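You operate a simulated robot arm through the tools that you are given. There is no shell and no other tool. Be economical: measure what you need, move in short steps, check, and stop when the job is done.

You run a simulated robot arm. Do the job below in one go: nothing can be reset, and whatever is moved stays where it is left.

TASK
Rivet the black strap buckle, put it in the buckle tray and lay the grey one in the nest.
Fine: one stroke of the lever; leave the slide out.

It is judged by the outcome, as a careful person would: the job done as asked, and still so three seconds after it is handed in. It fails if anything else is knocked over, pushed out of place, dropped, spilled or broken.

THE ROBOT
A 7-joint arm with a two-finger parallel gripper, fixed in place. Base frame: the origin is at the foot of the arm, x ahead of it, y to its left, z up; the work surface is at about z = 0.78. Lengths are in m, angles in degrees, forces in N, time in s.
With the tool pointing down near the work surface it reaches from about 0.3 to 0.7 m from the base axis. Its first joint turns from -66.0 to 66.0 degrees. Payload 1.57 kg.
Tool frame: the origin (TCP) lies between the finger pads and is the grasp point; the fingertips stand 0.03 m ahead of it; z points along the fingers, y is the line along which they close. Largest opening 0.11 m; finger width 0.024, thickness 0.012; the body of the gripper, 0.048 by 0.112 m, starts 0.078 m behind the TCP.
Orientation is that of the tool frame in the base frame, as a unit quaternion [w, x, y, z]. With the fingers straight down and closing along the base's y, the tool's x points along the base's -x, its y along +y and its z along -z.

THE INTERFACE
- The arm moves only by the tool send_rows. Its argument "motion" is text: rows parted by semicolons, each of 7 numbers parted by spaces: the shift along the tool's x, y, z in m, then the turn, a rotation vector about the tool's x, y, z in degrees, then the finger opening in m, from 0 to 0.11. In form: dx dy dz rx ry rz gripper; .... A call has 1 to 20 rows; each row shifts and turns the commanded pose from where the row before left it, along the tool's axes as they then stand. A row lasts 0.2 s, in which the tool goes at most 0.05 m and 8.6 degrees; a call with a longer step from one row to the next is refused whole, and so is a gripper value outside its range. Where a pose cannot be reached the arm comes as near as it can. A force on the tool above 40 N (or 10 N above the force at the start of the call, whichever is more), or a blocked arm, ends the call early, and 0.2 s more pass. The fingers move at their own pace (about 0.108 m/s each) and stop on an object; they squeeze with about 40 N. The grip force told is the motor's: it shows also when the fingers shut on nothing. Time passes only in rows, and 0.2 s behind the last, so rows that do not move let the fingers close. The reply holds the time, the measured pose of the TCP, the force on the tool along the base axes, the opening and the grip force, in the units named above and with some noise, and new pictures: "pictures" is both (left out), scene, wrist or none.
- Cameras (640 x 400 px; columns grow to the right, rows downward): "scene" is fixed at [0.1557, -0.3819, 1.4109]; the picture's right is [0.85, -0.52, 0.00], its down [-0.27, -0.44, -0.86] and it looks along [0.45, 0.73, -0.51] (base axes); focal length 277 px, centre (320, 200). "wrist" rides on the gripper at [0.07, 0.016, -0.141] in the tool frame; the picture's right is [-0.23, 0.97, 0.00], its down [-0.86, -0.20, -0.48] and it looks along [-0.47, -0.11, 0.88] (tool axes); focal length 222 px, centre (320, 200). There is no depth. A picture from a camera that has moved, and an enlarged one, comes with that camera's place and axes in the base frame and with its lens.
- enlarge(camera, box): a new picture of the part [left, top, right, bottom] of that camera's present view, enlarged. The clock stands still meanwhile.
- sign_off(): hands the job in; it is judged then, once.

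Work in short steps. Places have to be worked out from the pictures, the camera data and where the tool is seen: move nearer, look again, correct. Check each grasp and each placing, and mend what went wrong. You have 120 turns and 200 pictures in all, those below and enlarged ones among them. Open the gripper and draw the arm clear of the work before you hand the job in, unless the task says otherwise; then end with one line.

The tools are called as a command line: name --argument value ..., lists and objects as JSON in quotes. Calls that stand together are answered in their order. send_rows: Moves the arm, as the interface text tells. Its arguments: {"type":"object","properties":{"motion":{"type":"string"},"pictures":{"type":"string","enum":["both","scene","wrist","none"]}},"required":["motion"]} The other tools are called the same way: enlarge (camera, box) takes an enlarged picture of a part of a camera's view; sign_off () hands the job in.

At the start:

```text
clock: 0.0
tool_pos: [0.3109, 0.184, 1.2723]
tcp_rot: [0.0, 0.001, 1.0, 0.0]
ft_force: [-0.1, 0.3, 0.1]
grip_width: 0.11
grasp_force: 0.1
```

scene: 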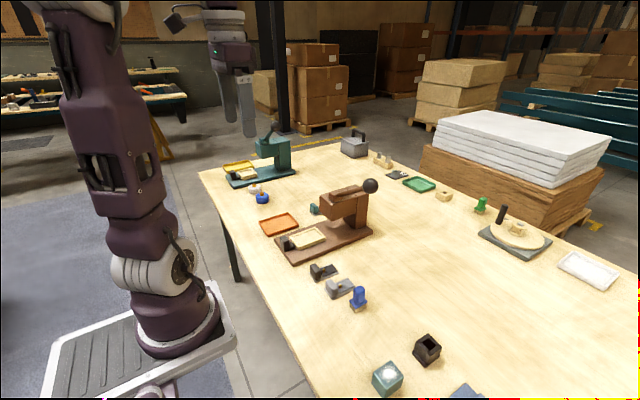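
wrist: 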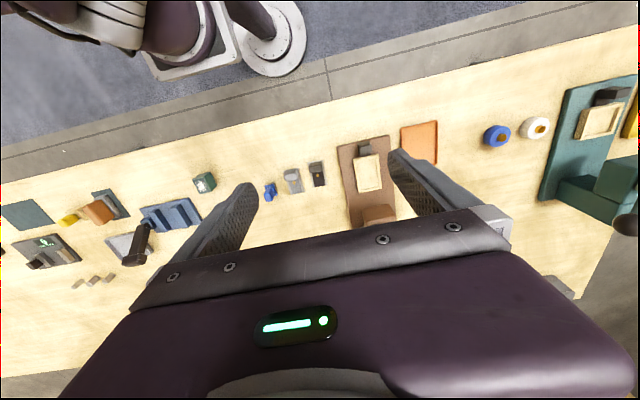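

I see a brown lever press with a nest on a slide, a black and a grey buckle in front of it, and an orange tray. I'll enlarge both views to measure them.

enlarge --camera "scene" --box '[250, 160, 410, 320]'

enlarge --camera "wrist" --box '[240, 100, 450, 240]'

enlarge --camera "scene" --box '[200, 120, 340, 220]'

```text
2.50 times, centred on (330, 240) of scene
camera zoom: at [0.1557, -0.3819, 1.4109], right [0.85, -0.52, 0.0], down [-0.27, -0.44, -0.86], along [0.45, 0.73, -0.51], focal length 693 px, centre (295, 100)
```

zoom: 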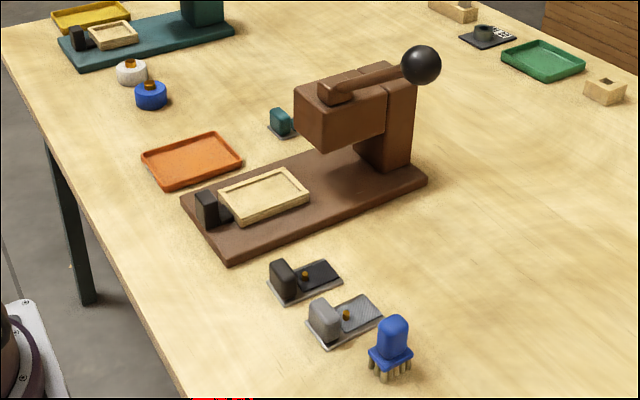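

```text
2.86 times, centred on (345, 170) of wrist
camera zoom: at [0.2402, 0.1993, 1.4135], right [0.23, 0.97, 0.0], down [0.86, -0.2, 0.48], along [0.47, -0.11, -0.88], focal length 635 px, centre (249, 286)
```

zoom: 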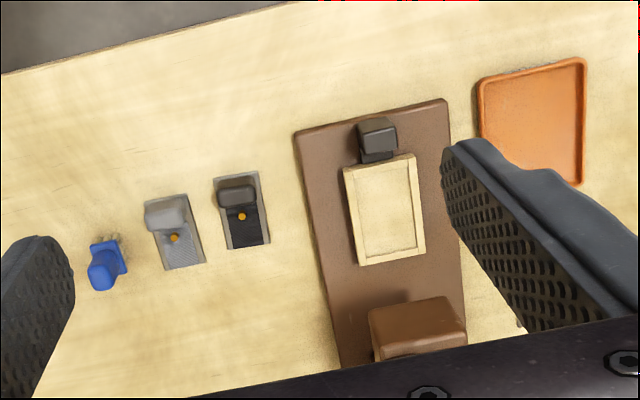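

```text
4.00 times, centred on (270, 170) of scene
camera zoom: at [0.1557, -0.3819, 1.4109], right [0.85, -0.52, 0.0], down [-0.27, -0.44, -0.86], along [0.45, 0.73, -0.51], focal length 1109 px, centre (520, 320)
```

zoom: 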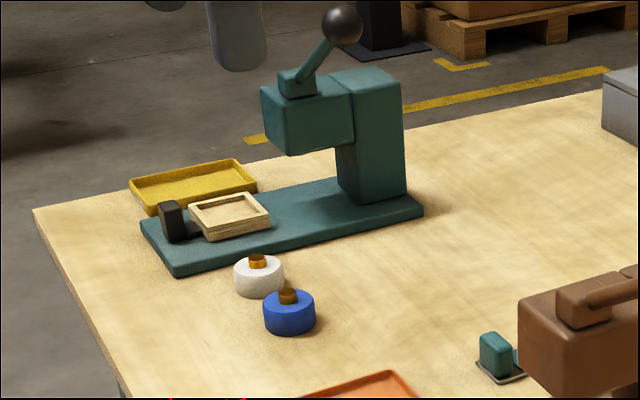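

The buckles stand about at x 0.49, y 0.134 (black), and the nest is about at x 0.51, y 0.278. I'll tilt the hand forward, high above the table, to see the press head and lever.

send_rows --motion "0 0.03 0 0 -8 0 0.11;0 0.03 0 0 -8 0 0.11;0 0 0 0 -8 0 0.11;0 0 0 0 -8 0 0.11;0 0 0 0 0 0 0.11"

```text
clock: 1.2
tool_pos: [0.3115, 0.2443, 1.273]
tcp_rot: [0.276, 0.0, 0.961, -0.001]
ft_force: [-0.6, -0.5, 0.3]
grip_width: 0.1103
grasp_force: 0.0
camera wrist: at [0.177, 0.2591, 1.3552], right [0.19, 0.97, 0.12], down [0.47, -0.2, 0.86], along [0.86, -0.11, -0.5], focal length 222 px, centre (320, 200)
```

scene: 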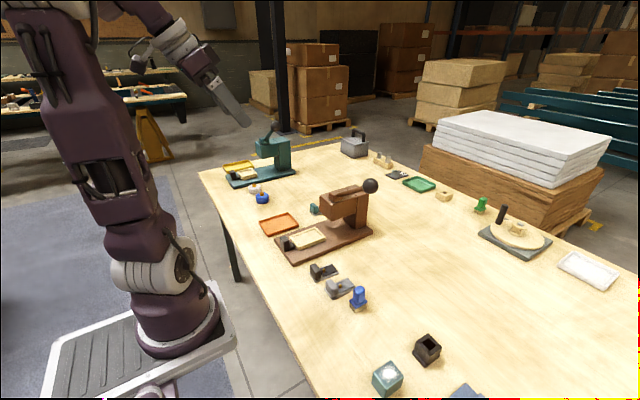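
wrist: 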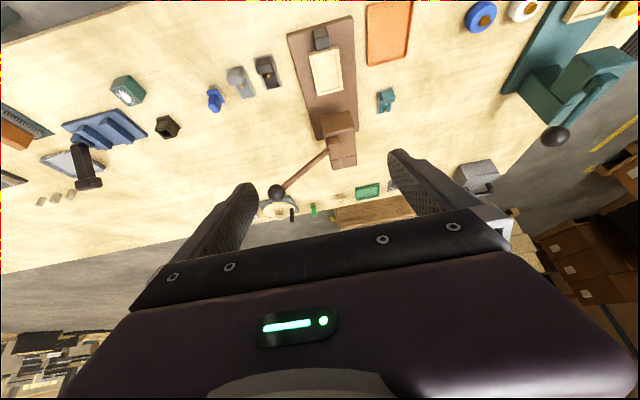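

The knob sits at about (0.61, 0.10, 1.06) and the lever swings in the y-z plane. I'll return to vertical and come down for a closer look at the buckles and nest.

send_rows --motion "0 0 0 0 8 0 0.11;0 0 0 0 8 0 0.11;0 0 0 0 8 0 0.11;0 0 0 0 8 0 0.11;-0.0112 -0.0087 0.034 0 0 0 0.11;-0.0112 -0.0087 0.034 0 0 0 0.11;-0.0112 -0.0087 0.034 0 0 0 0.11;-0.0112 -0.0087 0.034 0 0 0 0.11;-0.0112 -0.0087 0.034 0 0 0 0.11;-0.0112 -0.0087 0.034 0 0 0 0.11;-0.0112 -0.0087 0.034 0 0 0 0.11;-0.0112 -0.0087 0.034 0 0 0 0.11;0 0 0 0 0 0 0.11" --pictures "wrist"

```text
clock: 4.0
tool_pos: [0.4, 0.173, 0.9974]
tcp_rot: [0.0, 0.0, 1.0, 0.0]
ft_force: [0.3, 0.7, 0.8]
grip_width: 0.1101
grasp_force: 0.1
camera wrist: at [0.3295, 0.1888, 1.1392], right [0.23, 0.97, 0.0], down [0.86, -0.2, 0.48], along [0.47, -0.11, -0.88], focal length 222 px, centre (320, 200)
```

wrist: 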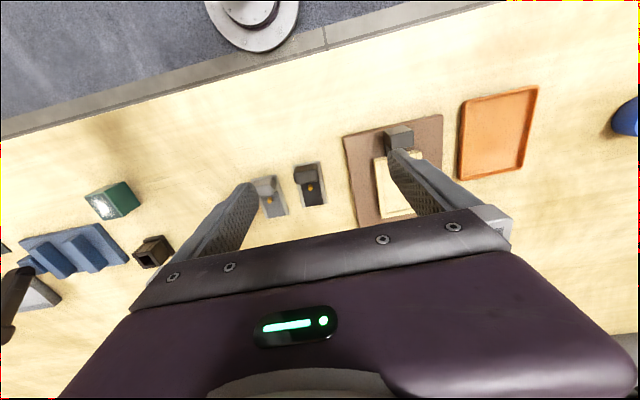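

enlarge --camera "wrist" --box '[240, 90, 450, 230]'

```text
2.86 times, centred on (345, 160) of wrist
camera zoom: at [0.3295, 0.1888, 1.1392], right [0.23, 0.97, 0.0], down [0.86, -0.2, 0.48], along [0.47, -0.11, -0.88], focal length 635 px, centre (249, 314)
```

zoom: 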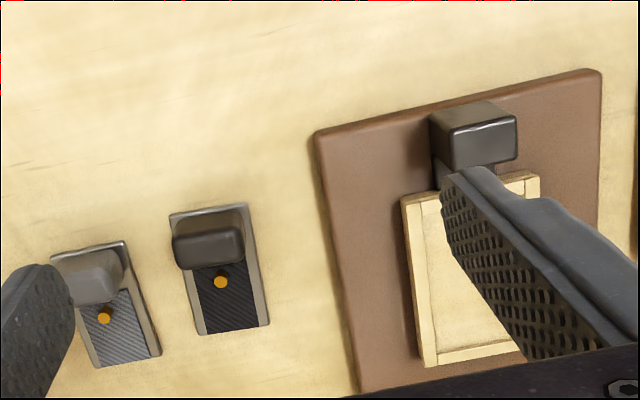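

The black buckle's plate centre is about (0.487, 0.134), yawed about -4°, with its block at x≈0.458. I'll enlarge the scene view to get heights for the block, the nest rim and the handle.

enlarge --camera "scene" --box '[272, 215, 368, 311]'

```text
4.17 times, centred on (320, 263) of scene
camera zoom: at [0.1557, -0.3819, 1.4109], right [0.85, -0.52, 0.0], down [-0.27, -0.44, -0.86], along [0.45, 0.73, -0.51], focal length 1155 px, centre (320, -62)
```

zoom: 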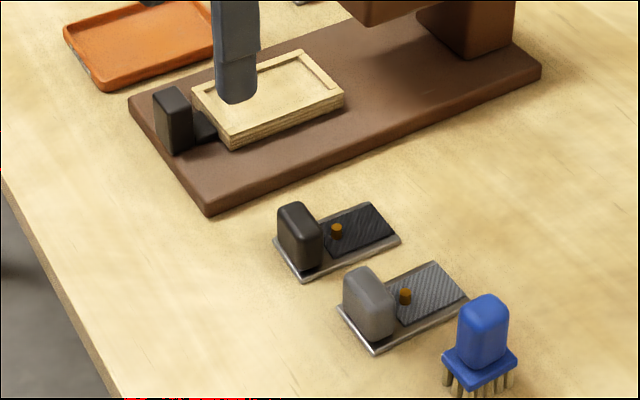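

Block top is about z 0.82. I'll narrow the fingers to 0.056 so they miss the grey buckle and go above the black block with a yaw of 3.8°.

send_rows --motion "-0.0145 -0.0093 0 0 0 0 0.056;-0.0145 -0.0093 0 0 0 0 0.056;-0.0145 -0.0093 0.02 0 0 0 0.056;-0.0145 -0.0093 0.02 0 0 0 0.056;0 0 0.03 0 0 3.8 0.056;0 0 0.03 0 0 0 0.056;0 0 0.015 0 0 0 0.056;0 0 0 0 0 0 0.056"

```text
clock: 5.8
tool_pos: [0.4593, 0.136, 0.8838]
tcp_rot: [0.0, 0.034, 0.999, 0.0]
ft_force: [0.6, -0.1, 0.1]
grip_width: 0.0557
grasp_force: 0.0
camera wrist: at [0.3895, 0.1568, 1.0258], right [0.29, 0.96, 0.0], down [0.84, -0.26, 0.48], along [0.46, -0.14, -0.88], focal length 222 px, centre (320, 200)
```

scene: 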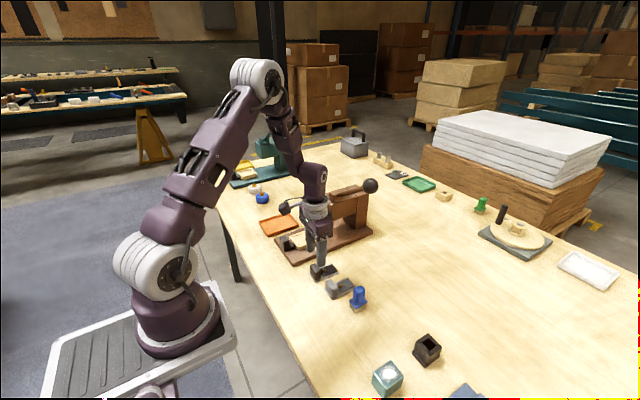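
wrist: 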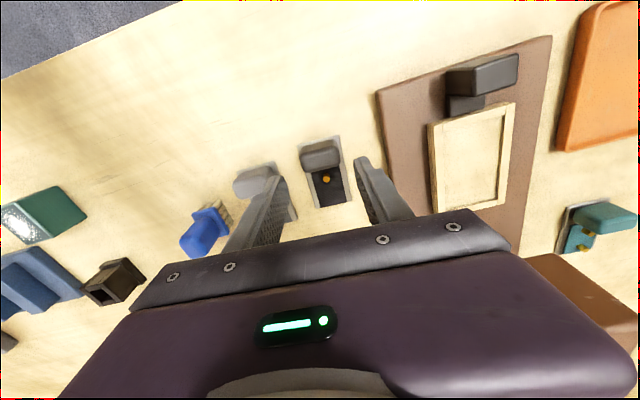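

The fingers appear to straddle the block; I'll check by enlarging.

enlarge --camera "wrist" --box '[220, 110, 430, 250]'

enlarge --camera "scene" --box '[280, 200, 380, 310]'

```text
2.86 times, centred on (325, 180) of wrist
camera zoom: at [0.3895, 0.1568, 1.0258], right [0.29, 0.96, 0.0], down [0.84, -0.26, 0.48], along [0.46, -0.14, -0.88], focal length 635 px, centre (306, 257)
```

zoom: 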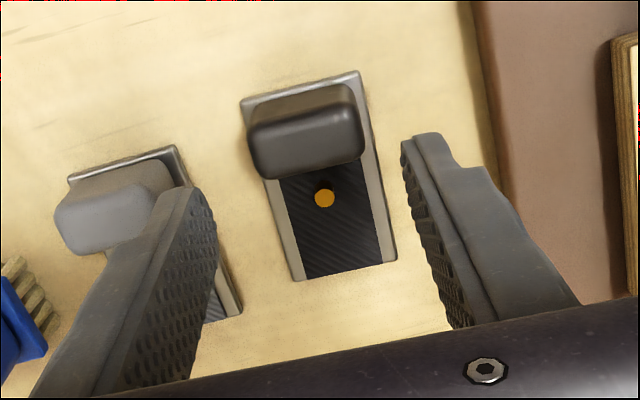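

```text
3.64 times, centred on (330, 255) of scene
camera zoom: at [0.1557, -0.3819, 1.4109], right [0.85, -0.52, 0.0], down [-0.27, -0.44, -0.86], along [0.45, 0.73, -0.51], focal length 1008 px, centre (284, 0)
```

zoom: 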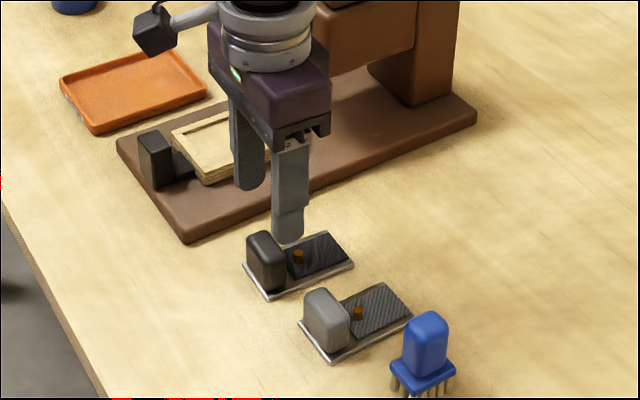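

The block centre is about (0.457, 0.137), right between the fingers. I'll descend to z 0.829 and close.

send_rows --motion "0.001 0.001 0.02 0 0 0 0.056;0 0 0.02 0 0 0 0.056;0 0 0.0148 0 0 0 0.056;0 0 0 0 0 0 0.02;0 0 0 0 0 0 0.02;0 0 0 0 0 0 0.02"

```text
clock: 7.2
tool_pos: [0.4568, 0.1376, 0.832]
tcp_rot: [0.001, 0.034, 0.999, 0.0]
ft_force: [-0.8, -0.8, 5.9]
grip_width: 0.0391
grasp_force: 40.1
camera wrist: at [0.3874, 0.1583, 0.9734], right [0.29, 0.96, 0.0], down [0.84, -0.26, 0.48], along [0.46, -0.14, -0.88], focal length 222 px, centre (320, 200)
```

scene: 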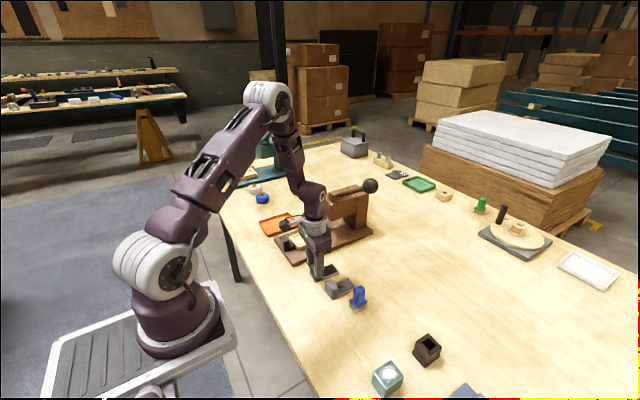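
wrist: 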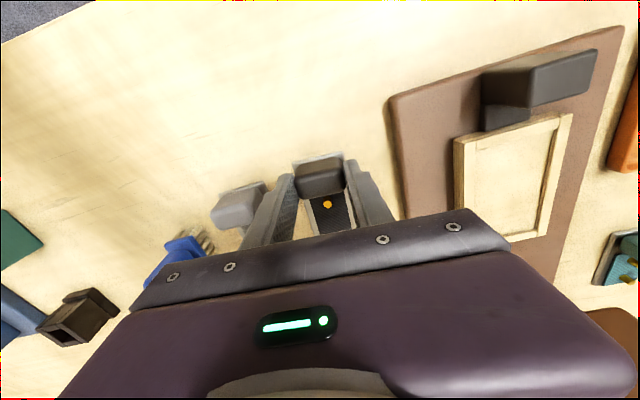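

Gripped at 0.039 m. I'll lift, turn the yaw back to 0 and shift toward the nest for a measurement.

send_rows --motion "0 0 -0.03 0 0 0 0.02;0 0 -0.04 0 0 0 0.02;0 0 -0.03 0 0 -3.8 0.02;0 0.03 0 0 0 0 0.02;0 0.03 0 0 0 0 0.02;0 0 0 0 0 0 0.02"

enlarge --camera "wrist" --box '[280, 90, 490, 230]'

enlarge --camera "scene" --box '[270, 170, 390, 270]'

```text
clock: 8.6
tool_pos: [0.4545, 0.1992, 0.9324]
tcp_rot: [0.0, 0.0, 1.0, 0.001]
ft_force: [-0.4, -0.4, -0.8]
grip_width: 0.0394
grasp_force: 39.8
camera wrist: at [0.3849, 0.2143, 1.0735], right [0.23, 0.97, 0.0], down [0.86, -0.2, 0.48], along [0.47, -0.11, -0.88], focal length 222 px, centre (320, 200)
```

scene: 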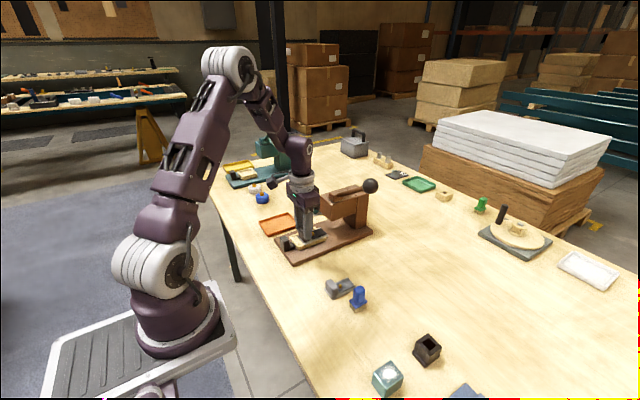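
wrist: 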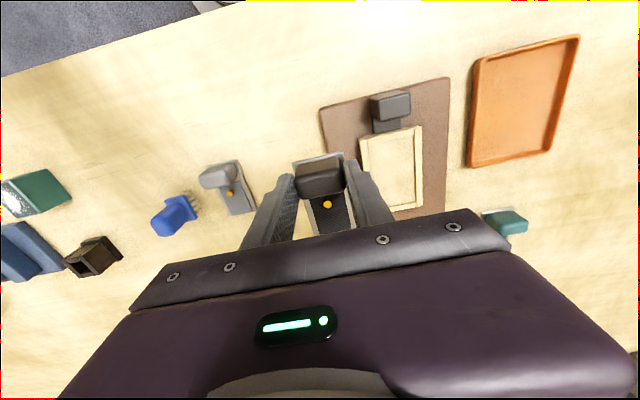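

```text
2.86 times, centred on (385, 160) of wrist
camera zoom: at [0.3849, 0.2143, 1.0735], right [0.23, 0.97, 0.0], down [0.86, -0.2, 0.48], along [0.47, -0.11, -0.88], focal length 635 px, centre (134, 314)
```

zoom: 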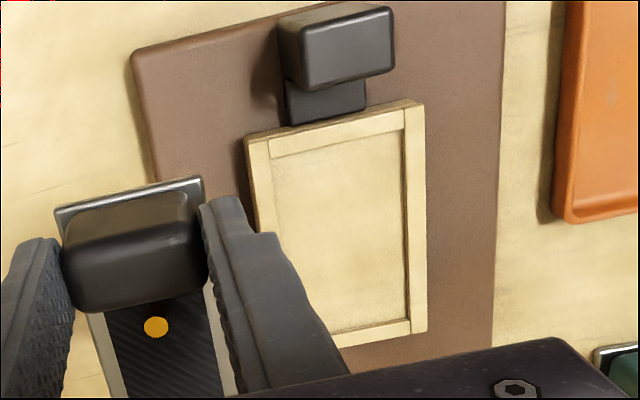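

```text
4.00 times, centred on (330, 220) of scene
camera zoom: at [0.1557, -0.3819, 1.4109], right [0.85, -0.52, 0.0], down [-0.27, -0.44, -0.86], along [0.45, 0.73, -0.51], focal length 1109 px, centre (280, 120)
```

zoom: 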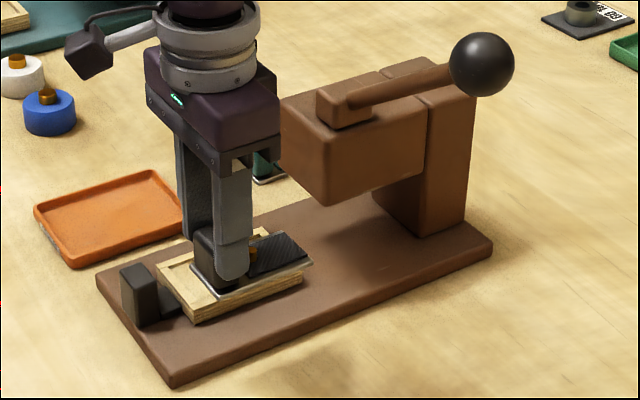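

The nest's inner pocket is about 0.091 × 0.054, centred at (0.512, 0.280). I'll bring the buckle over it and down to just above the rim.

send_rows --motion "-0.009 0.0275 0 0 0 0 0.02;-0.009 0.0275 0 0 0 0 0.02;-0.009 0.0268 0 0 0 0 0.02;0 0 0.025 0 0 0 0.02;0 0 0.025 0 0 0 0.02;0 0 0 0 0 0 0.02" --pictures "none"

enlarge --camera "wrist" --box '[220, 90, 430, 230]'

enlarge --camera "scene" --box '[270, 170, 390, 270]'

```text
clock: 10.0
tool_pos: [0.4833, 0.2795, 0.8792]
tcp_rot: [0.0, 0.0, 1.0, 0.0]
ft_force: [-0.2, 0.1, 0.2]
grip_width: 0.0392
grasp_force: 40.2
```

```text
2.86 times, centred on (325, 160) of wrist
camera zoom: at [0.4124, 0.2945, 1.0205], right [0.23, 0.97, 0.0], down [0.86, -0.2, 0.48], along [0.47, -0.11, -0.88], focal length 635 px, centre (306, 314)
```

zoom: 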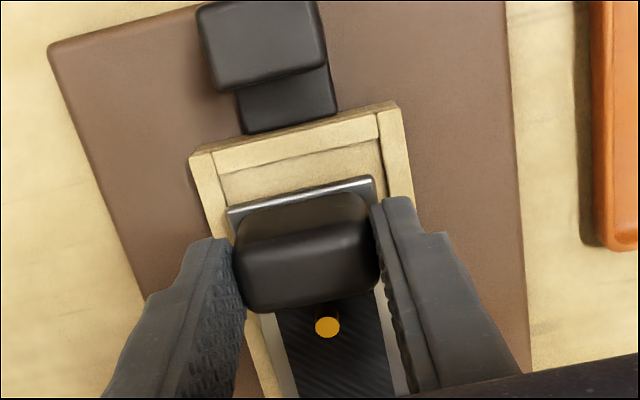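

```text
4.00 times, centred on (330, 220) of scene
camera zoom: at [0.1557, -0.3819, 1.4109], right [0.85, -0.52, 0.0], down [-0.27, -0.44, -0.86], along [0.45, 0.73, -0.51], focal length 1109 px, centre (280, 120)
```

zoom: 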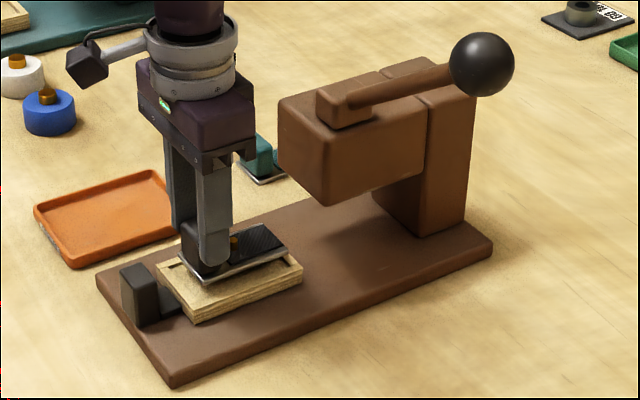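

The plate is within 1.5 mm of the pocket centre. I'll correct that and lower in small steps until I feel contact.

send_rows --motion "0.0015 0.0014 0.01 0 0 0 0.02;0 0 0.008 0 0 0 0.02;0 0 0.003 0 0 0 0.02;0 0 0.003 0 0 0 0.02;0 0 0 0 0 0 0.02" --pictures "none"

enlarge --camera "wrist" --box '[220, 90, 430, 230]'

enlarge --camera "scene" --box '[280, 205, 352, 265]'

```text
clock: 11.2
tool_pos: [0.4815, 0.2799, 0.8579]
tcp_rot: [0.001, 0.0, 1.0, 0.0]
ft_force: [2.1, -2.9, 37.1]
grip_width: 0.0388
grasp_force: 40.0
```

```text
2.86 times, centred on (325, 160) of wrist
camera zoom: at [0.4117, 0.2959, 0.9987], right [0.23, 0.97, 0.0], down [0.85, -0.2, 0.48], along [0.47, -0.11, -0.88], focal length 635 px, centre (306, 314)
```

zoom: 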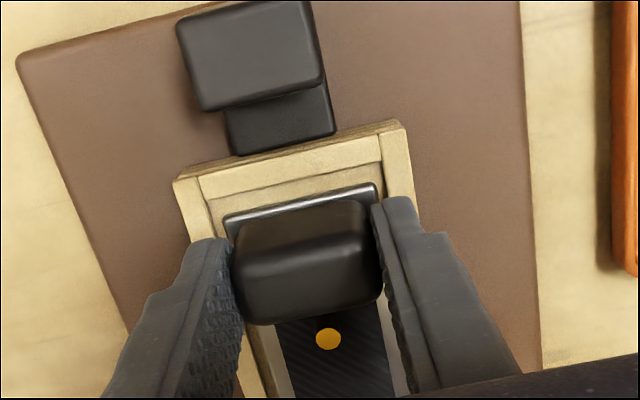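

```text
6.67 times, centred on (316, 235) of scene
camera zoom: at [0.1551, -0.3823, 1.4109], right [0.85, -0.52, 0.0], down [-0.27, -0.44, -0.86], along [0.45, 0.73, -0.51], focal length 1848 px, centre (347, -33)
```

zoom: 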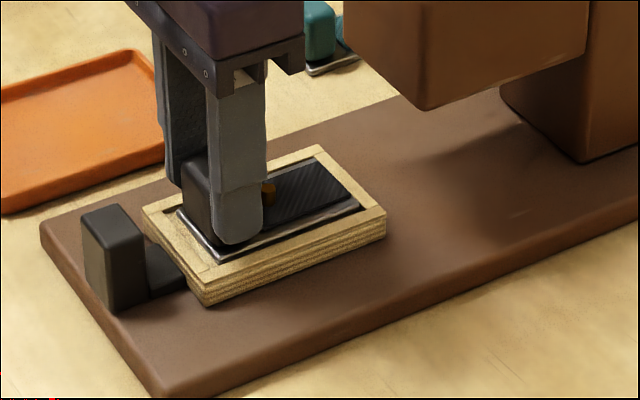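

Contact at 37 N with the plate centred in the pocket, about 3 mm from each side. I'll ease up slightly and release gently, keeping the finger spread small, then rise.

send_rows --motion "0 0 -0.003 0 0 0 0.02;0 0 0 0 0 0 0.06;0 0 0 0 0 0 0.06;0 0 -0.02 0 0 0 0.06;0 0 -0.03 0 0 0 0.06;0 0 -0.04 0 0 0 0.06;0 0 0 0 0 0 0.06" --pictures "none"

enlarge --camera "wrist" --box '[220, 90, 430, 230]'

enlarge --camera "scene" --box '[280, 205, 352, 265]'

```text
clock: 12.8
tool_pos: [0.4836, 0.2818, 0.9523]
tcp_rot: [0.0, 0.0, 1.0, 0.001]
ft_force: [0.0, -0.7, 0.5]
grip_width: 0.0601
grasp_force: 0.1
```

```text
2.86 times, centred on (325, 160) of wrist
camera zoom: at [0.4122, 0.2976, 1.0926], right [0.23, 0.97, 0.0], down [0.86, -0.2, 0.48], along [0.47, -0.11, -0.88], focal length 635 px, centre (306, 314)
```

zoom: 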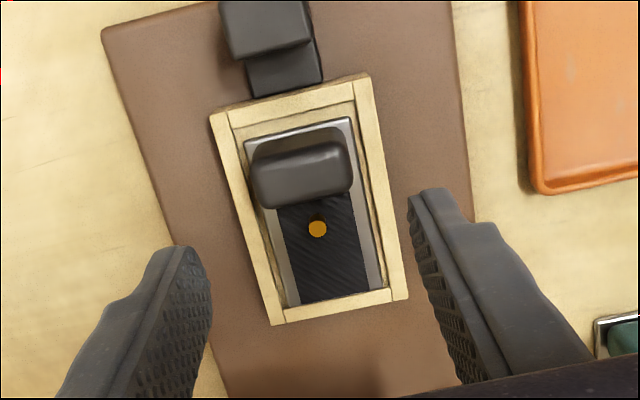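

```text
6.67 times, centred on (316, 235) of scene
camera zoom: at [0.1557, -0.3819, 1.4109], right [0.85, -0.52, 0.0], down [-0.27, -0.44, -0.86], along [0.45, 0.73, -0.51], focal length 1848 px, centre (347, -33)
```

zoom: 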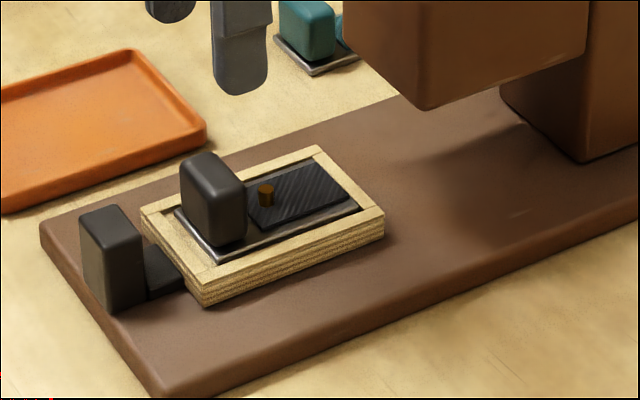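

The black buckle is seated in the nest. The slide handle is about at x 0.414–0.435, y 0.2795, top z 0.845; I'll move above and partly down to check.

send_rows --motion "0.0293 -0.0012 0 0 0 0 0.06;0.0293 -0.0012 0 0 0 0 0.06;0 0 0.03 0 0 0 0.06;0 0 0.03 0 0 0 0.06;0 0 0 0 0 0 0.06" --pictures "wrist"

enlarge --camera "scene" --box '[270, 170, 390, 270]'

```text
clock: 14.0
tool_pos: [0.4233, 0.2778, 0.8922]
tcp_rot: [0.001, 0.0, 1.0, 0.0]
ft_force: [-0.1, 0.8, -0.2]
grip_width: 0.06
grasp_force: 0.1
camera wrist: at [0.3532, 0.2944, 1.0327], right [0.23, 0.97, 0.0], down [0.86, -0.2, 0.48], along [0.47, -0.11, -0.88], focal length 222 px, centre (320, 200)
```

wrist: 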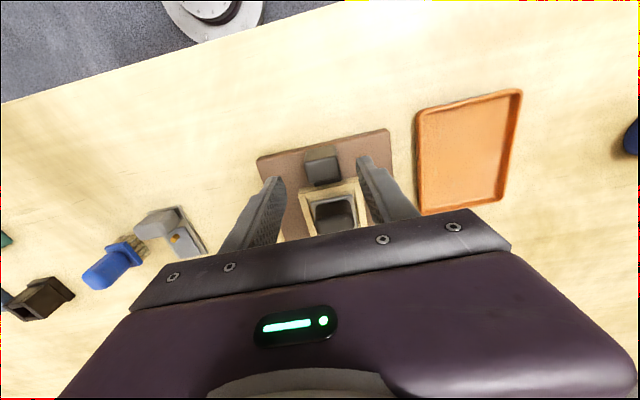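

```text
4.00 times, centred on (330, 220) of scene
camera zoom: at [0.1557, -0.3819, 1.4109], right [0.85, -0.52, 0.0], down [-0.27, -0.44, -0.86], along [0.45, 0.73, -0.51], focal length 1109 px, centre (280, 120)
```

zoom: 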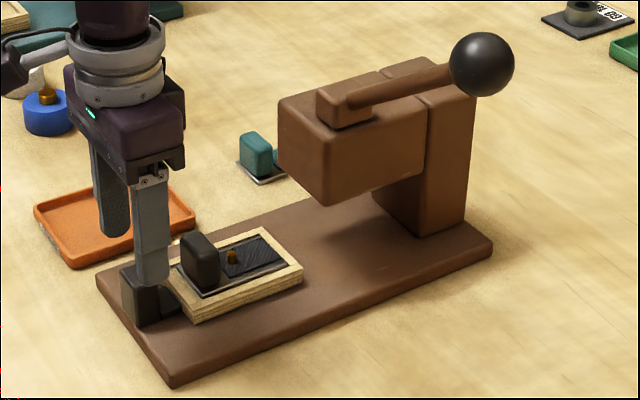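

Aligned with the handle. I'll descend to z≈0.836 and grip it.

send_rows --motion "0.001 0.0015 0.02 0 0 0 0.06;0 0 0.02 0 0 0 0.06;0 0 0.016 0 0 0 0.06;0 0 0 0 0 0 0.01;0 0 0 0 0 0 0.01;0 0 0 0 0 0 0.01" --pictures "wrist"

enlarge --camera "scene" --box '[270, 170, 390, 270]'

```text
clock: 15.4
tool_pos: [0.4241, 0.2794, 0.8351]
tcp_rot: [0.0, 0.0, 1.0, 0.0]
ft_force: [0.5, -3.3, -1.2]
grip_width: 0.0318
grasp_force: 40.3
camera wrist: at [0.3525, 0.296, 0.9759], right [0.23, 0.97, 0.0], down [0.85, -0.2, 0.48], along [0.47, -0.11, -0.88], focal length 222 px, centre (320, 200)
```

wrist: 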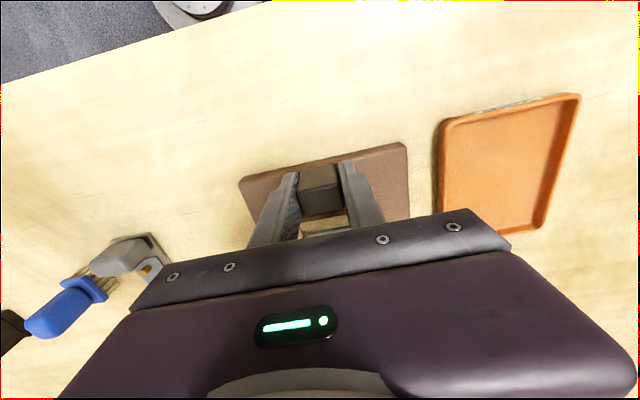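

```text
4.00 times, centred on (330, 220) of scene
camera zoom: at [0.1557, -0.382, 1.4109], right [0.85, -0.52, 0.0], down [-0.27, -0.44, -0.86], along [0.45, 0.73, -0.51], focal length 1109 px, centre (280, 120)
```

zoom: 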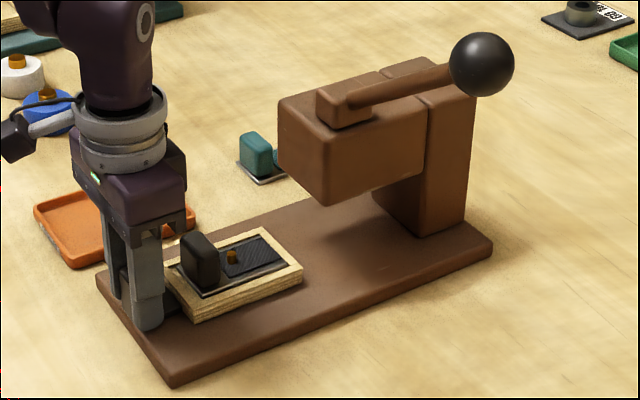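

Handle gripped (0.032). I'll push the slide in 0.06 m first at moderate speed and watch the forces.

send_rows --motion "-0.012 0 0 0 0 0 0.01;-0.012 0 0 0 0 0 0.01;-0.012 0 0 0 0 0 0.01;-0.012 0 0 0 0 0 0.01;-0.012 0 0 0 0 0 0.01;0 0 0 0 0 0 0.01" --pictures "none"

enlarge --camera "scene" --box '[270, 170, 390, 270]'

```text
clock: 16.3
tool_pos: [0.4621, 0.28, 0.8339]
tcp_rot: [0.003, 0.0, 1.0, 0.001]
ft_force: [0.9, -1.9, 8.2]
grip_width: 0.0319
grasp_force: 40.6
stopped in row 4: the force on the tool passed its limit (the readings are from after the stop); the commanded pose is now the measured one
```

```text
4.00 times, centred on (330, 220) of scene
camera zoom: at [0.1556, -0.382, 1.4109], right [0.85, -0.52, 0.0], down [-0.27, -0.44, -0.86], along [0.45, 0.73, -0.51], focal length 1109 px, centre (280, 120)
```

zoom: 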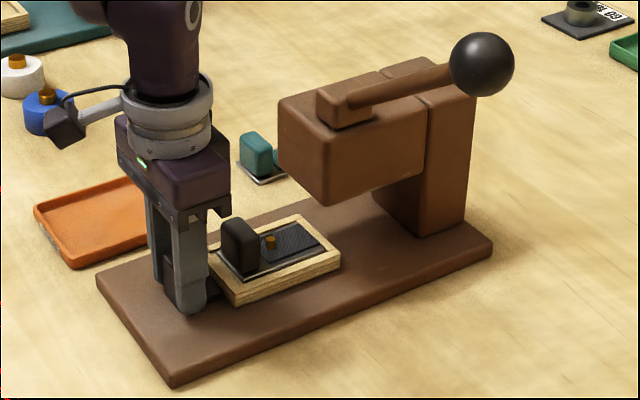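

The slide moves; friction tripped the limit at that speed. I'll continue more slowly.

send_rows --motion "-0.006 0 0 0 0 0 0.01;-0.006 0 0 0 0 0 0.01;-0.006 0 0 0 0 0 0.01;-0.006 0 0 0 0 0 0.01;-0.006 0 0 0 0 0 0.01;-0.006 0 0 0 0 0 0.01;0 0 0 0 0 0 0.01" --pictures "none"

enlarge --camera "scene" --box '[270, 170, 390, 270]'

```text
clock: 17.9
tool_pos: [0.4983, 0.2806, 0.8347]
tcp_rot: [0.002, -0.001, 1.0, 0.0]
ft_force: [-1.2, -11.6, 4.3]
grip_width: 0.0318
grasp_force: 40.0
```

```text
4.00 times, centred on (330, 220) of scene
camera zoom: at [0.1555, -0.3822, 1.4109], right [0.85, -0.52, 0.0], down [-0.27, -0.44, -0.86], along [0.45, 0.73, -0.51], focal length 1109 px, centre (280, 120)
```

zoom: 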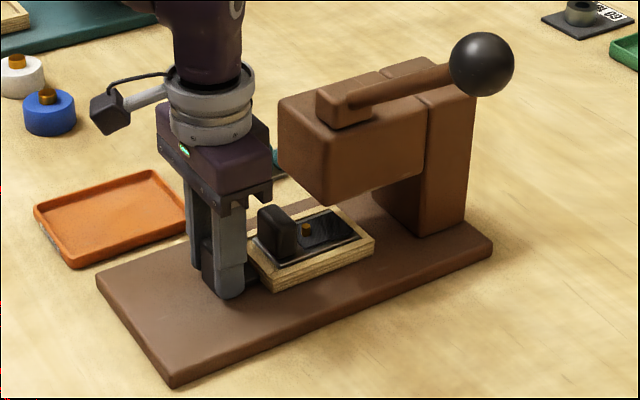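

Moving smoothly, at x 0.498 now. I'll push on, easing a small sideways load.

send_rows --motion "-0.005 -0.001 0 0 0 0 0.01;-0.005 0 0 0 0 0 0.01;-0.005 0 0 0 0 0 0.01;-0.005 0 0 0 0 0 0.01;-0.005 0 0 0 0 0 0.01;0 0 0 0 0 0 0.01" --pictures "wrist"

enlarge --camera "scene" --box '[270, 170, 390, 270]'

```text
clock: 19.3
tool_pos: [0.5243, 0.2785, 0.8338]
tcp_rot: [0.002, 0.0, 1.0, 0.0]
ft_force: [-10.8, -10.9, 17.1]
grip_width: 0.0314
grasp_force: 40.5
camera wrist: at [0.4522, 0.2959, 0.9752], right [0.23, 0.97, 0.0], down [0.85, -0.2, 0.48], along [0.47, -0.11, -0.88], focal length 222 px, centre (320, 200)
```

wrist: 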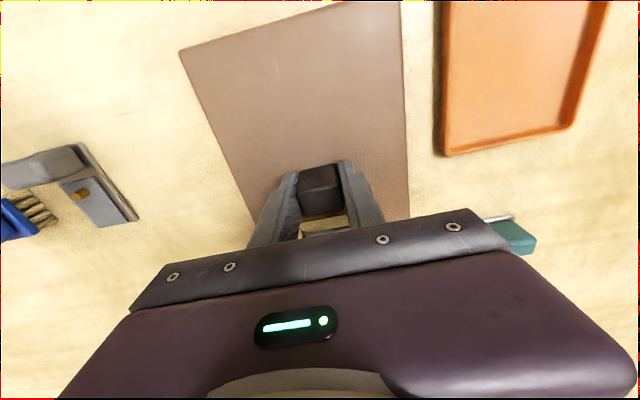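

```text
4.00 times, centred on (330, 220) of scene
camera zoom: at [0.1551, -0.3823, 1.4109], right [0.85, -0.52, 0.0], down [-0.27, -0.44, -0.86], along [0.45, 0.73, -0.51], focal length 1109 px, centre (280, 120)
```

zoom: 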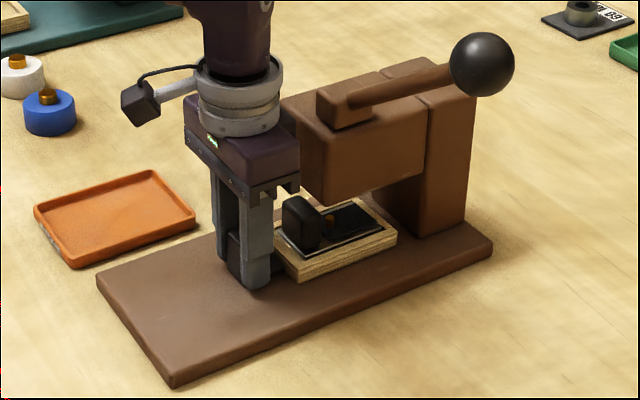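

Rivet is now about under the head's front. Continuing in 4 mm steps to find the stop.

send_rows --motion "-0.004 0.0005 -0.001 0 0 0 0.01;-0.004 0 0 0 0 0 0.01;-0.004 0 0 0 0 0 0.01;0 0 0 0 0 0 0.01" --pictures "none"

enlarge --camera "scene" --box '[310, 180, 382, 240]'

```text
clock: 19.8
tool_pos: [0.5237, 0.2797, 0.8335]
tcp_rot: [-0.005, 0.0, 1.0, -0.001]
ft_force: [-8.2, -5.7, 12.6]
grip_width: 0.0322
grasp_force: 40.7
stopped in row 2: the force on the tool passed its limit (the readings are from after the stop); the commanded pose is now the measured one
```

```text
6.67 times, centred on (346, 210) of scene
camera zoom: at [0.1553, -0.3821, 1.4109], right [0.85, -0.52, 0.0], down [-0.27, -0.44, -0.86], along [0.45, 0.73, -0.51], focal length 1848 px, centre (147, 133)
```

zoom: 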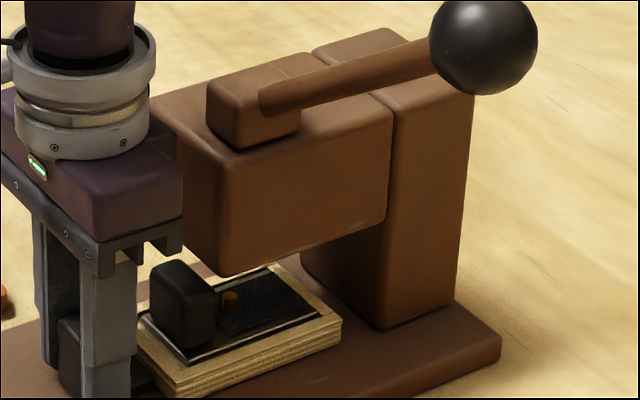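

The travel is almost exactly 0.10 m and it stops hard, with the hand still clear of the head, so the slide is at its stop. I'll release, back off and rise.

send_rows --motion "0 0 0 0 0 0 0.06;0 0 0 0 0 0 0.06;0 0 -0.02 0 0 0 0.06;0.01 0 -0.03 0 0 0 0.06;0.04 0 -0.03 0 0 0 0.06;0.04 0 -0.03 0 0 0 0.06;0.03 0 -0.04 0 0 0 0.06;0 0 0 0 0 0 0.06"

enlarge --camera "scene" --box '[285, 165, 393, 255]'

enlarge --camera "wrist" --box '[220, 90, 430, 230]'

```text
clock: 21.6
tool_pos: [0.4021, 0.2803, 0.9873]
tcp_rot: [-0.004, 0.0, 1.0, -0.002]
ft_force: [0.4, 0.3, -0.6]
grip_width: 0.06
grasp_force: 0.0
camera wrist: at [0.3328, 0.2965, 1.1286], right [0.23, 0.97, 0.0], down [0.86, -0.2, 0.47], along [0.46, -0.11, -0.88], focal length 222 px, centre (320, 200)
```

scene: 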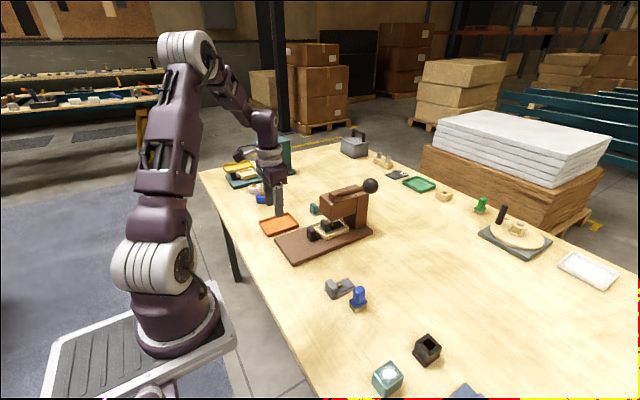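
wrist: 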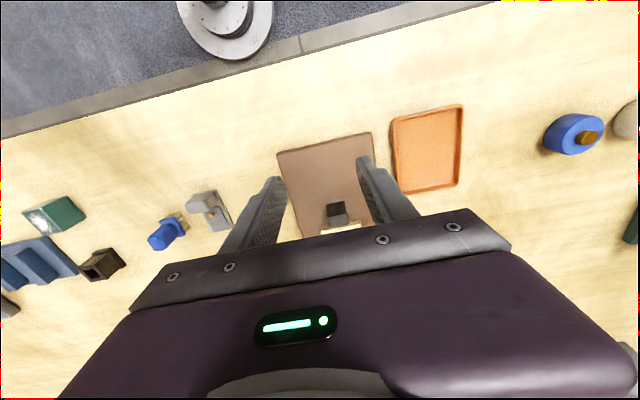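

```text
4.44 times, centred on (339, 210) of scene
camera zoom: at [0.1556, -0.3819, 1.4109], right [0.85, -0.52, 0.0], down [-0.27, -0.44, -0.86], along [0.45, 0.73, -0.51], focal length 1232 px, centre (236, 156)
```

zoom: 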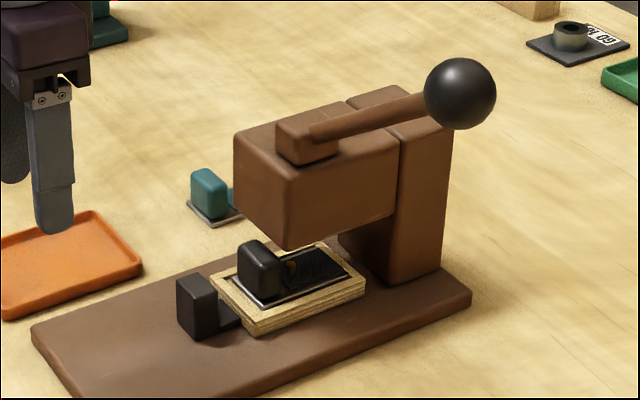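

```text
2.86 times, centred on (325, 160) of wrist
camera zoom: at [0.3328, 0.2965, 1.1286], right [0.23, 0.97, 0.0], down [0.86, -0.2, 0.47], along [0.46, -0.11, -0.88], focal length 635 px, centre (306, 314)
```

zoom: 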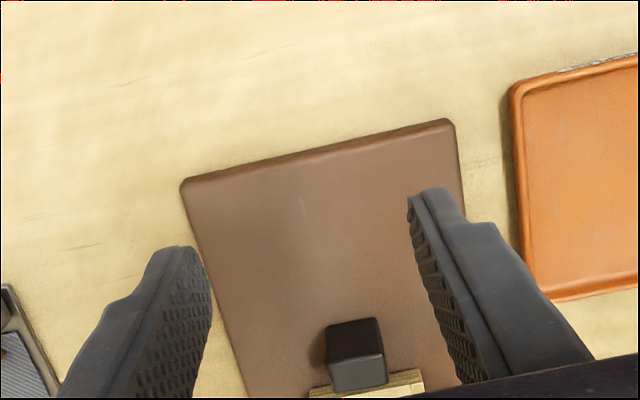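

The slide is in, with the rivet under the head. Next I'll rise and move toward the lever knob, turning the hand so the fingers close along base x with the camera on the -y side.

send_rows --motion "0 0 -0.0425 0 0 0 0.09;0 0 -0.0425 0 0 0 0.09;0 0 -0.0425 0 0 0 0.09;0 0 -0.0425 0 0 0 0.09;0 0 -0.0425 0 0 0 0.09;-0.015 -0.0367 0 0 0 0 0.09;-0.015 -0.0367 0 0 0 0 0.09;-0.015 -0.0367 0 0 0 0 0.09;-0.015 -0.0367 0 0 0 0 0.09;-0.015 -0.0367 0 0 0 0 0.09;-0.015 -0.0367 0 0 0 0 0.09;0 0 0 0 0 -8 0.09;0 0 0 0 0 -8 0.09;0 0 0 0 0 -8 0.09;0 0 0 0 0 -8 0.09;0 0 0 0 0 -8 0.09;0 0 0 0 0 -8 0.09;0 0 0 0 0 -8 0.09;0 0 0 0 0 -8 0.09;0 0 0 0 0 -8 0.09" --pictures "none"

send_rows --motion "0 0 0 0 0 -8 0.09;0 0 0 0 0 -8 0.09;0 0 0 0 0 -2 0.09;0 0 0 0 0 0 0.09"

```text
clock: 25.8
tool_pos: [0.4972, 0.0605, 1.1983]
tcp_rot: [-0.003, -0.589, 0.808, 0.002]
ft_force: [0.1, -0.4, -0.4]
grip_width: 0.0898
grasp_force: 0.0
```

```text
clock: 26.8
tool_pos: [0.497, 0.0617, 1.1974]
tcp_rot: [0.003, 0.708, -0.707, -0.002]
ft_force: [0.2, -0.5, -0.4]
grip_width: 0.0901
grasp_force: 0.0
camera wrist: at [0.4814, -0.0081, 1.3384], right [-0.97, 0.23, 0.01], down [0.2, 0.86, 0.48], along [0.1, 0.46, -0.88], focal length 222 px, centre (320, 200)
```

scene: 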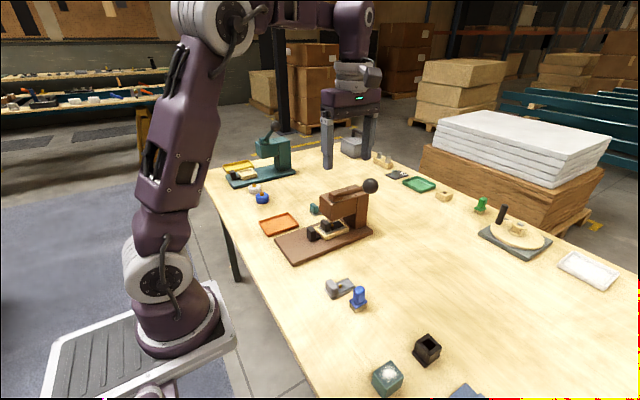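
wrist: 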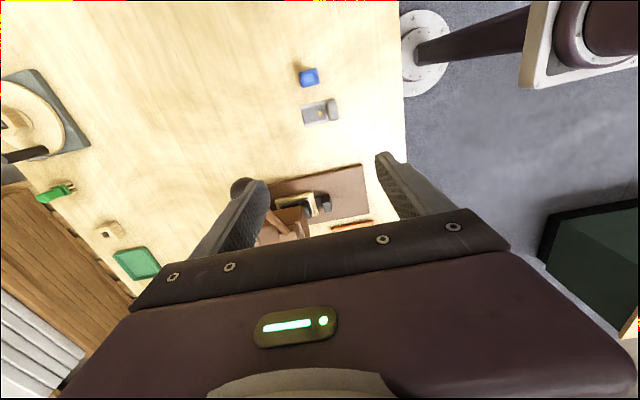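

The knob is at about (0.612, 0.097, 1.06), as before. I'll shift above it in x, staying on its -y side, to see it between the fingers.

send_rows --motion "0.005 -0.038 0 0 0 0 0.09;0.005 -0.038 0 0 0 0 0.09;0.005 -0.038 0 0 0 0 0.09;0 0 0 0 0 0 0.09"

enlarge --camera "scene" --box '[290, 60, 450, 260]'

```text
clock: 27.8
tool_pos: [0.5991, 0.0455, 1.1966]
tcp_rot: [-0.004, -0.707, 0.707, 0.002]
ft_force: [0.1, -0.1, -0.3]
grip_width: 0.0899
grasp_force: 0.1
out of reach, approached as far as the arm can: row 3
camera wrist: at [0.5851, -0.0241, 1.3374], right [-0.97, 0.23, 0.01], down [0.2, 0.86, 0.47], along [0.1, 0.46, -0.88], focal length 222 px, centre (320, 200)
```

scene: 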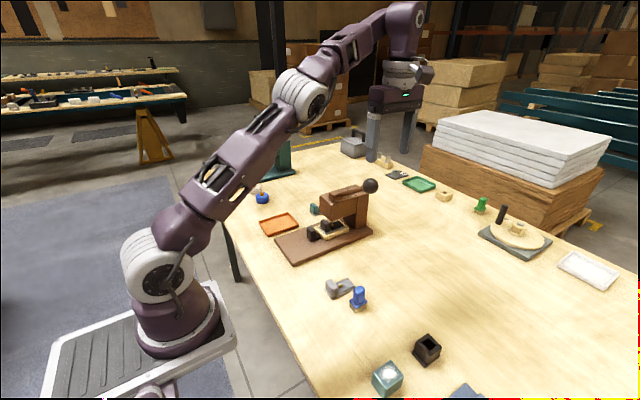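
wrist: 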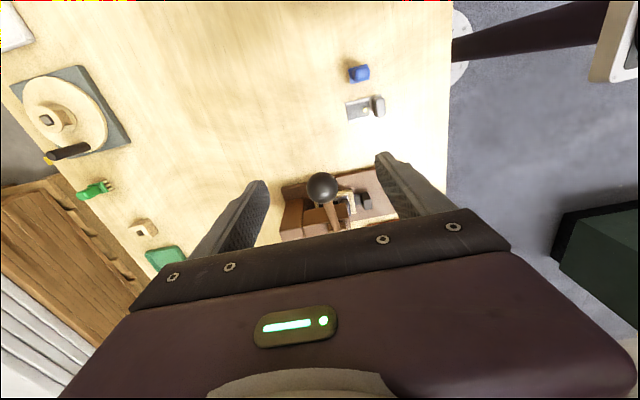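

```text
2.00 times, centred on (370, 160) of scene
camera zoom: at [0.1557, -0.3819, 1.4109], right [0.85, -0.52, 0.0], down [-0.27, -0.44, -0.86], along [0.45, 0.73, -0.51], focal length 554 px, centre (220, 280)
```

zoom: 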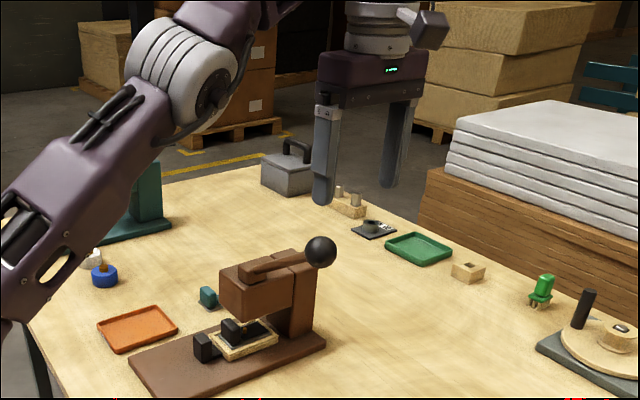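

The knob is at about (0.610, 0.097, 1.064), radius about 0.023. I'll descend to z≈1.12 and move over it.

send_rows --motion "0 0 0.03 0 0 0 0.09;-0.013 0 0.03 0 0 0 0.09;-0.02 -0.005 0.016 0 0 0 0.09;-0.018 0 0 0 0 0 0.09;0 0 0 0 0 0 0.09"

enlarge --camera "scene" --box '[310, 120, 430, 220]'

```text
clock: 29.0
tool_pos: [0.6038, 0.0964, 1.1186]
tcp_rot: [-0.004, -0.707, 0.707, 0.003]
ft_force: [1.1, 0.2, -0.3]
grip_width: 0.0901
grasp_force: 0.0
camera wrist: at [0.5876, 0.0263, 1.2603], right [-0.97, 0.23, 0.01], down [0.2, 0.86, 0.48], along [0.1, 0.46, -0.88], focal length 222 px, centre (320, 200)
```

scene: 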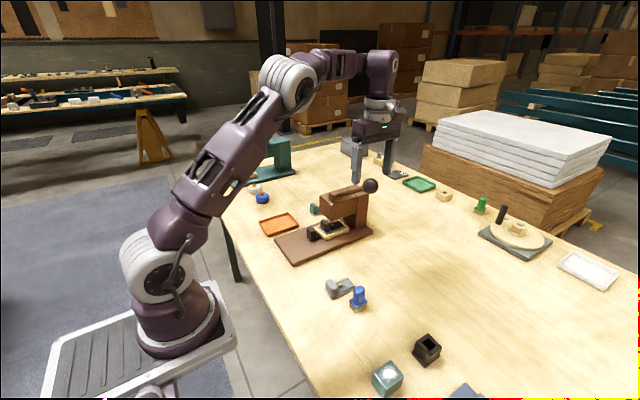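
wrist: 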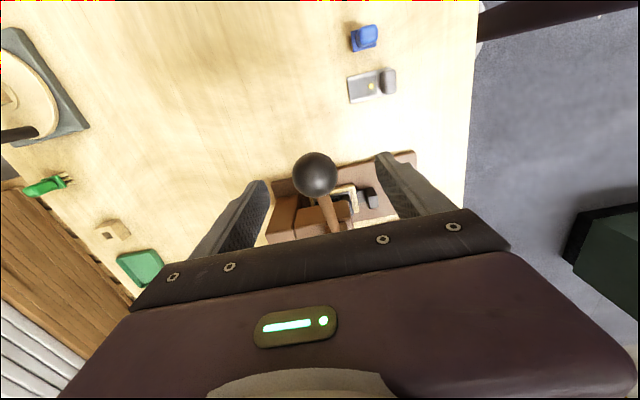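

```text
4.00 times, centred on (370, 170) of scene
camera zoom: at [0.1557, -0.3819, 1.4109], right [0.85, -0.52, 0.0], down [-0.27, -0.44, -0.86], along [0.45, 0.73, -0.51], focal length 1109 px, centre (120, 320)
```

zoom: 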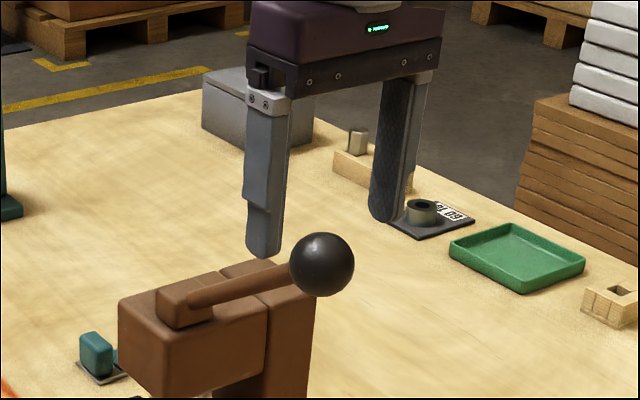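

The refined knob centre is (0.6085, 0.101, 1.067), diameter 0.044. I'll descend around it and close.

send_rows --motion "-0.0045 -0.0045 0.017 0 0 0 0.09;0 0 0.017 0 0 0 0.09;0 0 0.0176 0 0 0 0.09;0 0 0 0 0 0 0.09"

```text
clock: 30.0
tool_pos: [0.6098, 0.1007, 1.0686]
tcp_rot: [0.003, 0.707, -0.707, -0.002]
ft_force: [0.0, -0.1, -0.3]
grip_width: 0.0903
grasp_force: 0.2
camera wrist: at [0.5933, 0.0309, 1.2093], right [-0.97, 0.23, 0.01], down [0.2, 0.86, 0.48], along [0.1, 0.46, -0.88], focal length 222 px, centre (320, 200)
```

scene: 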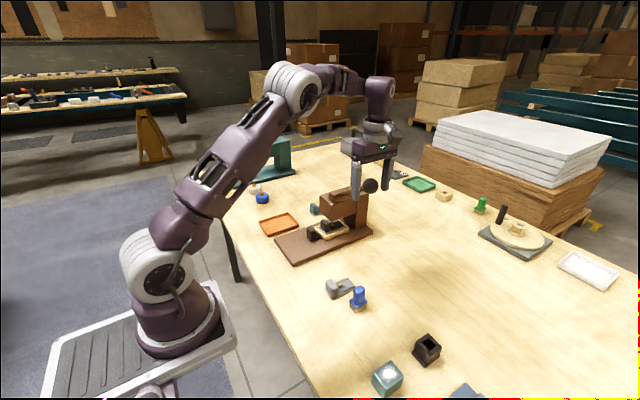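
wrist: 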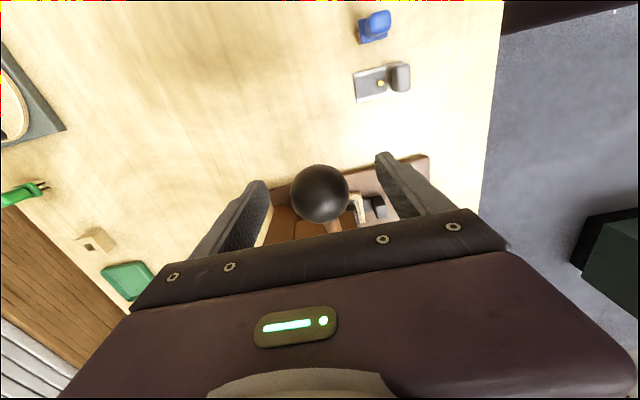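

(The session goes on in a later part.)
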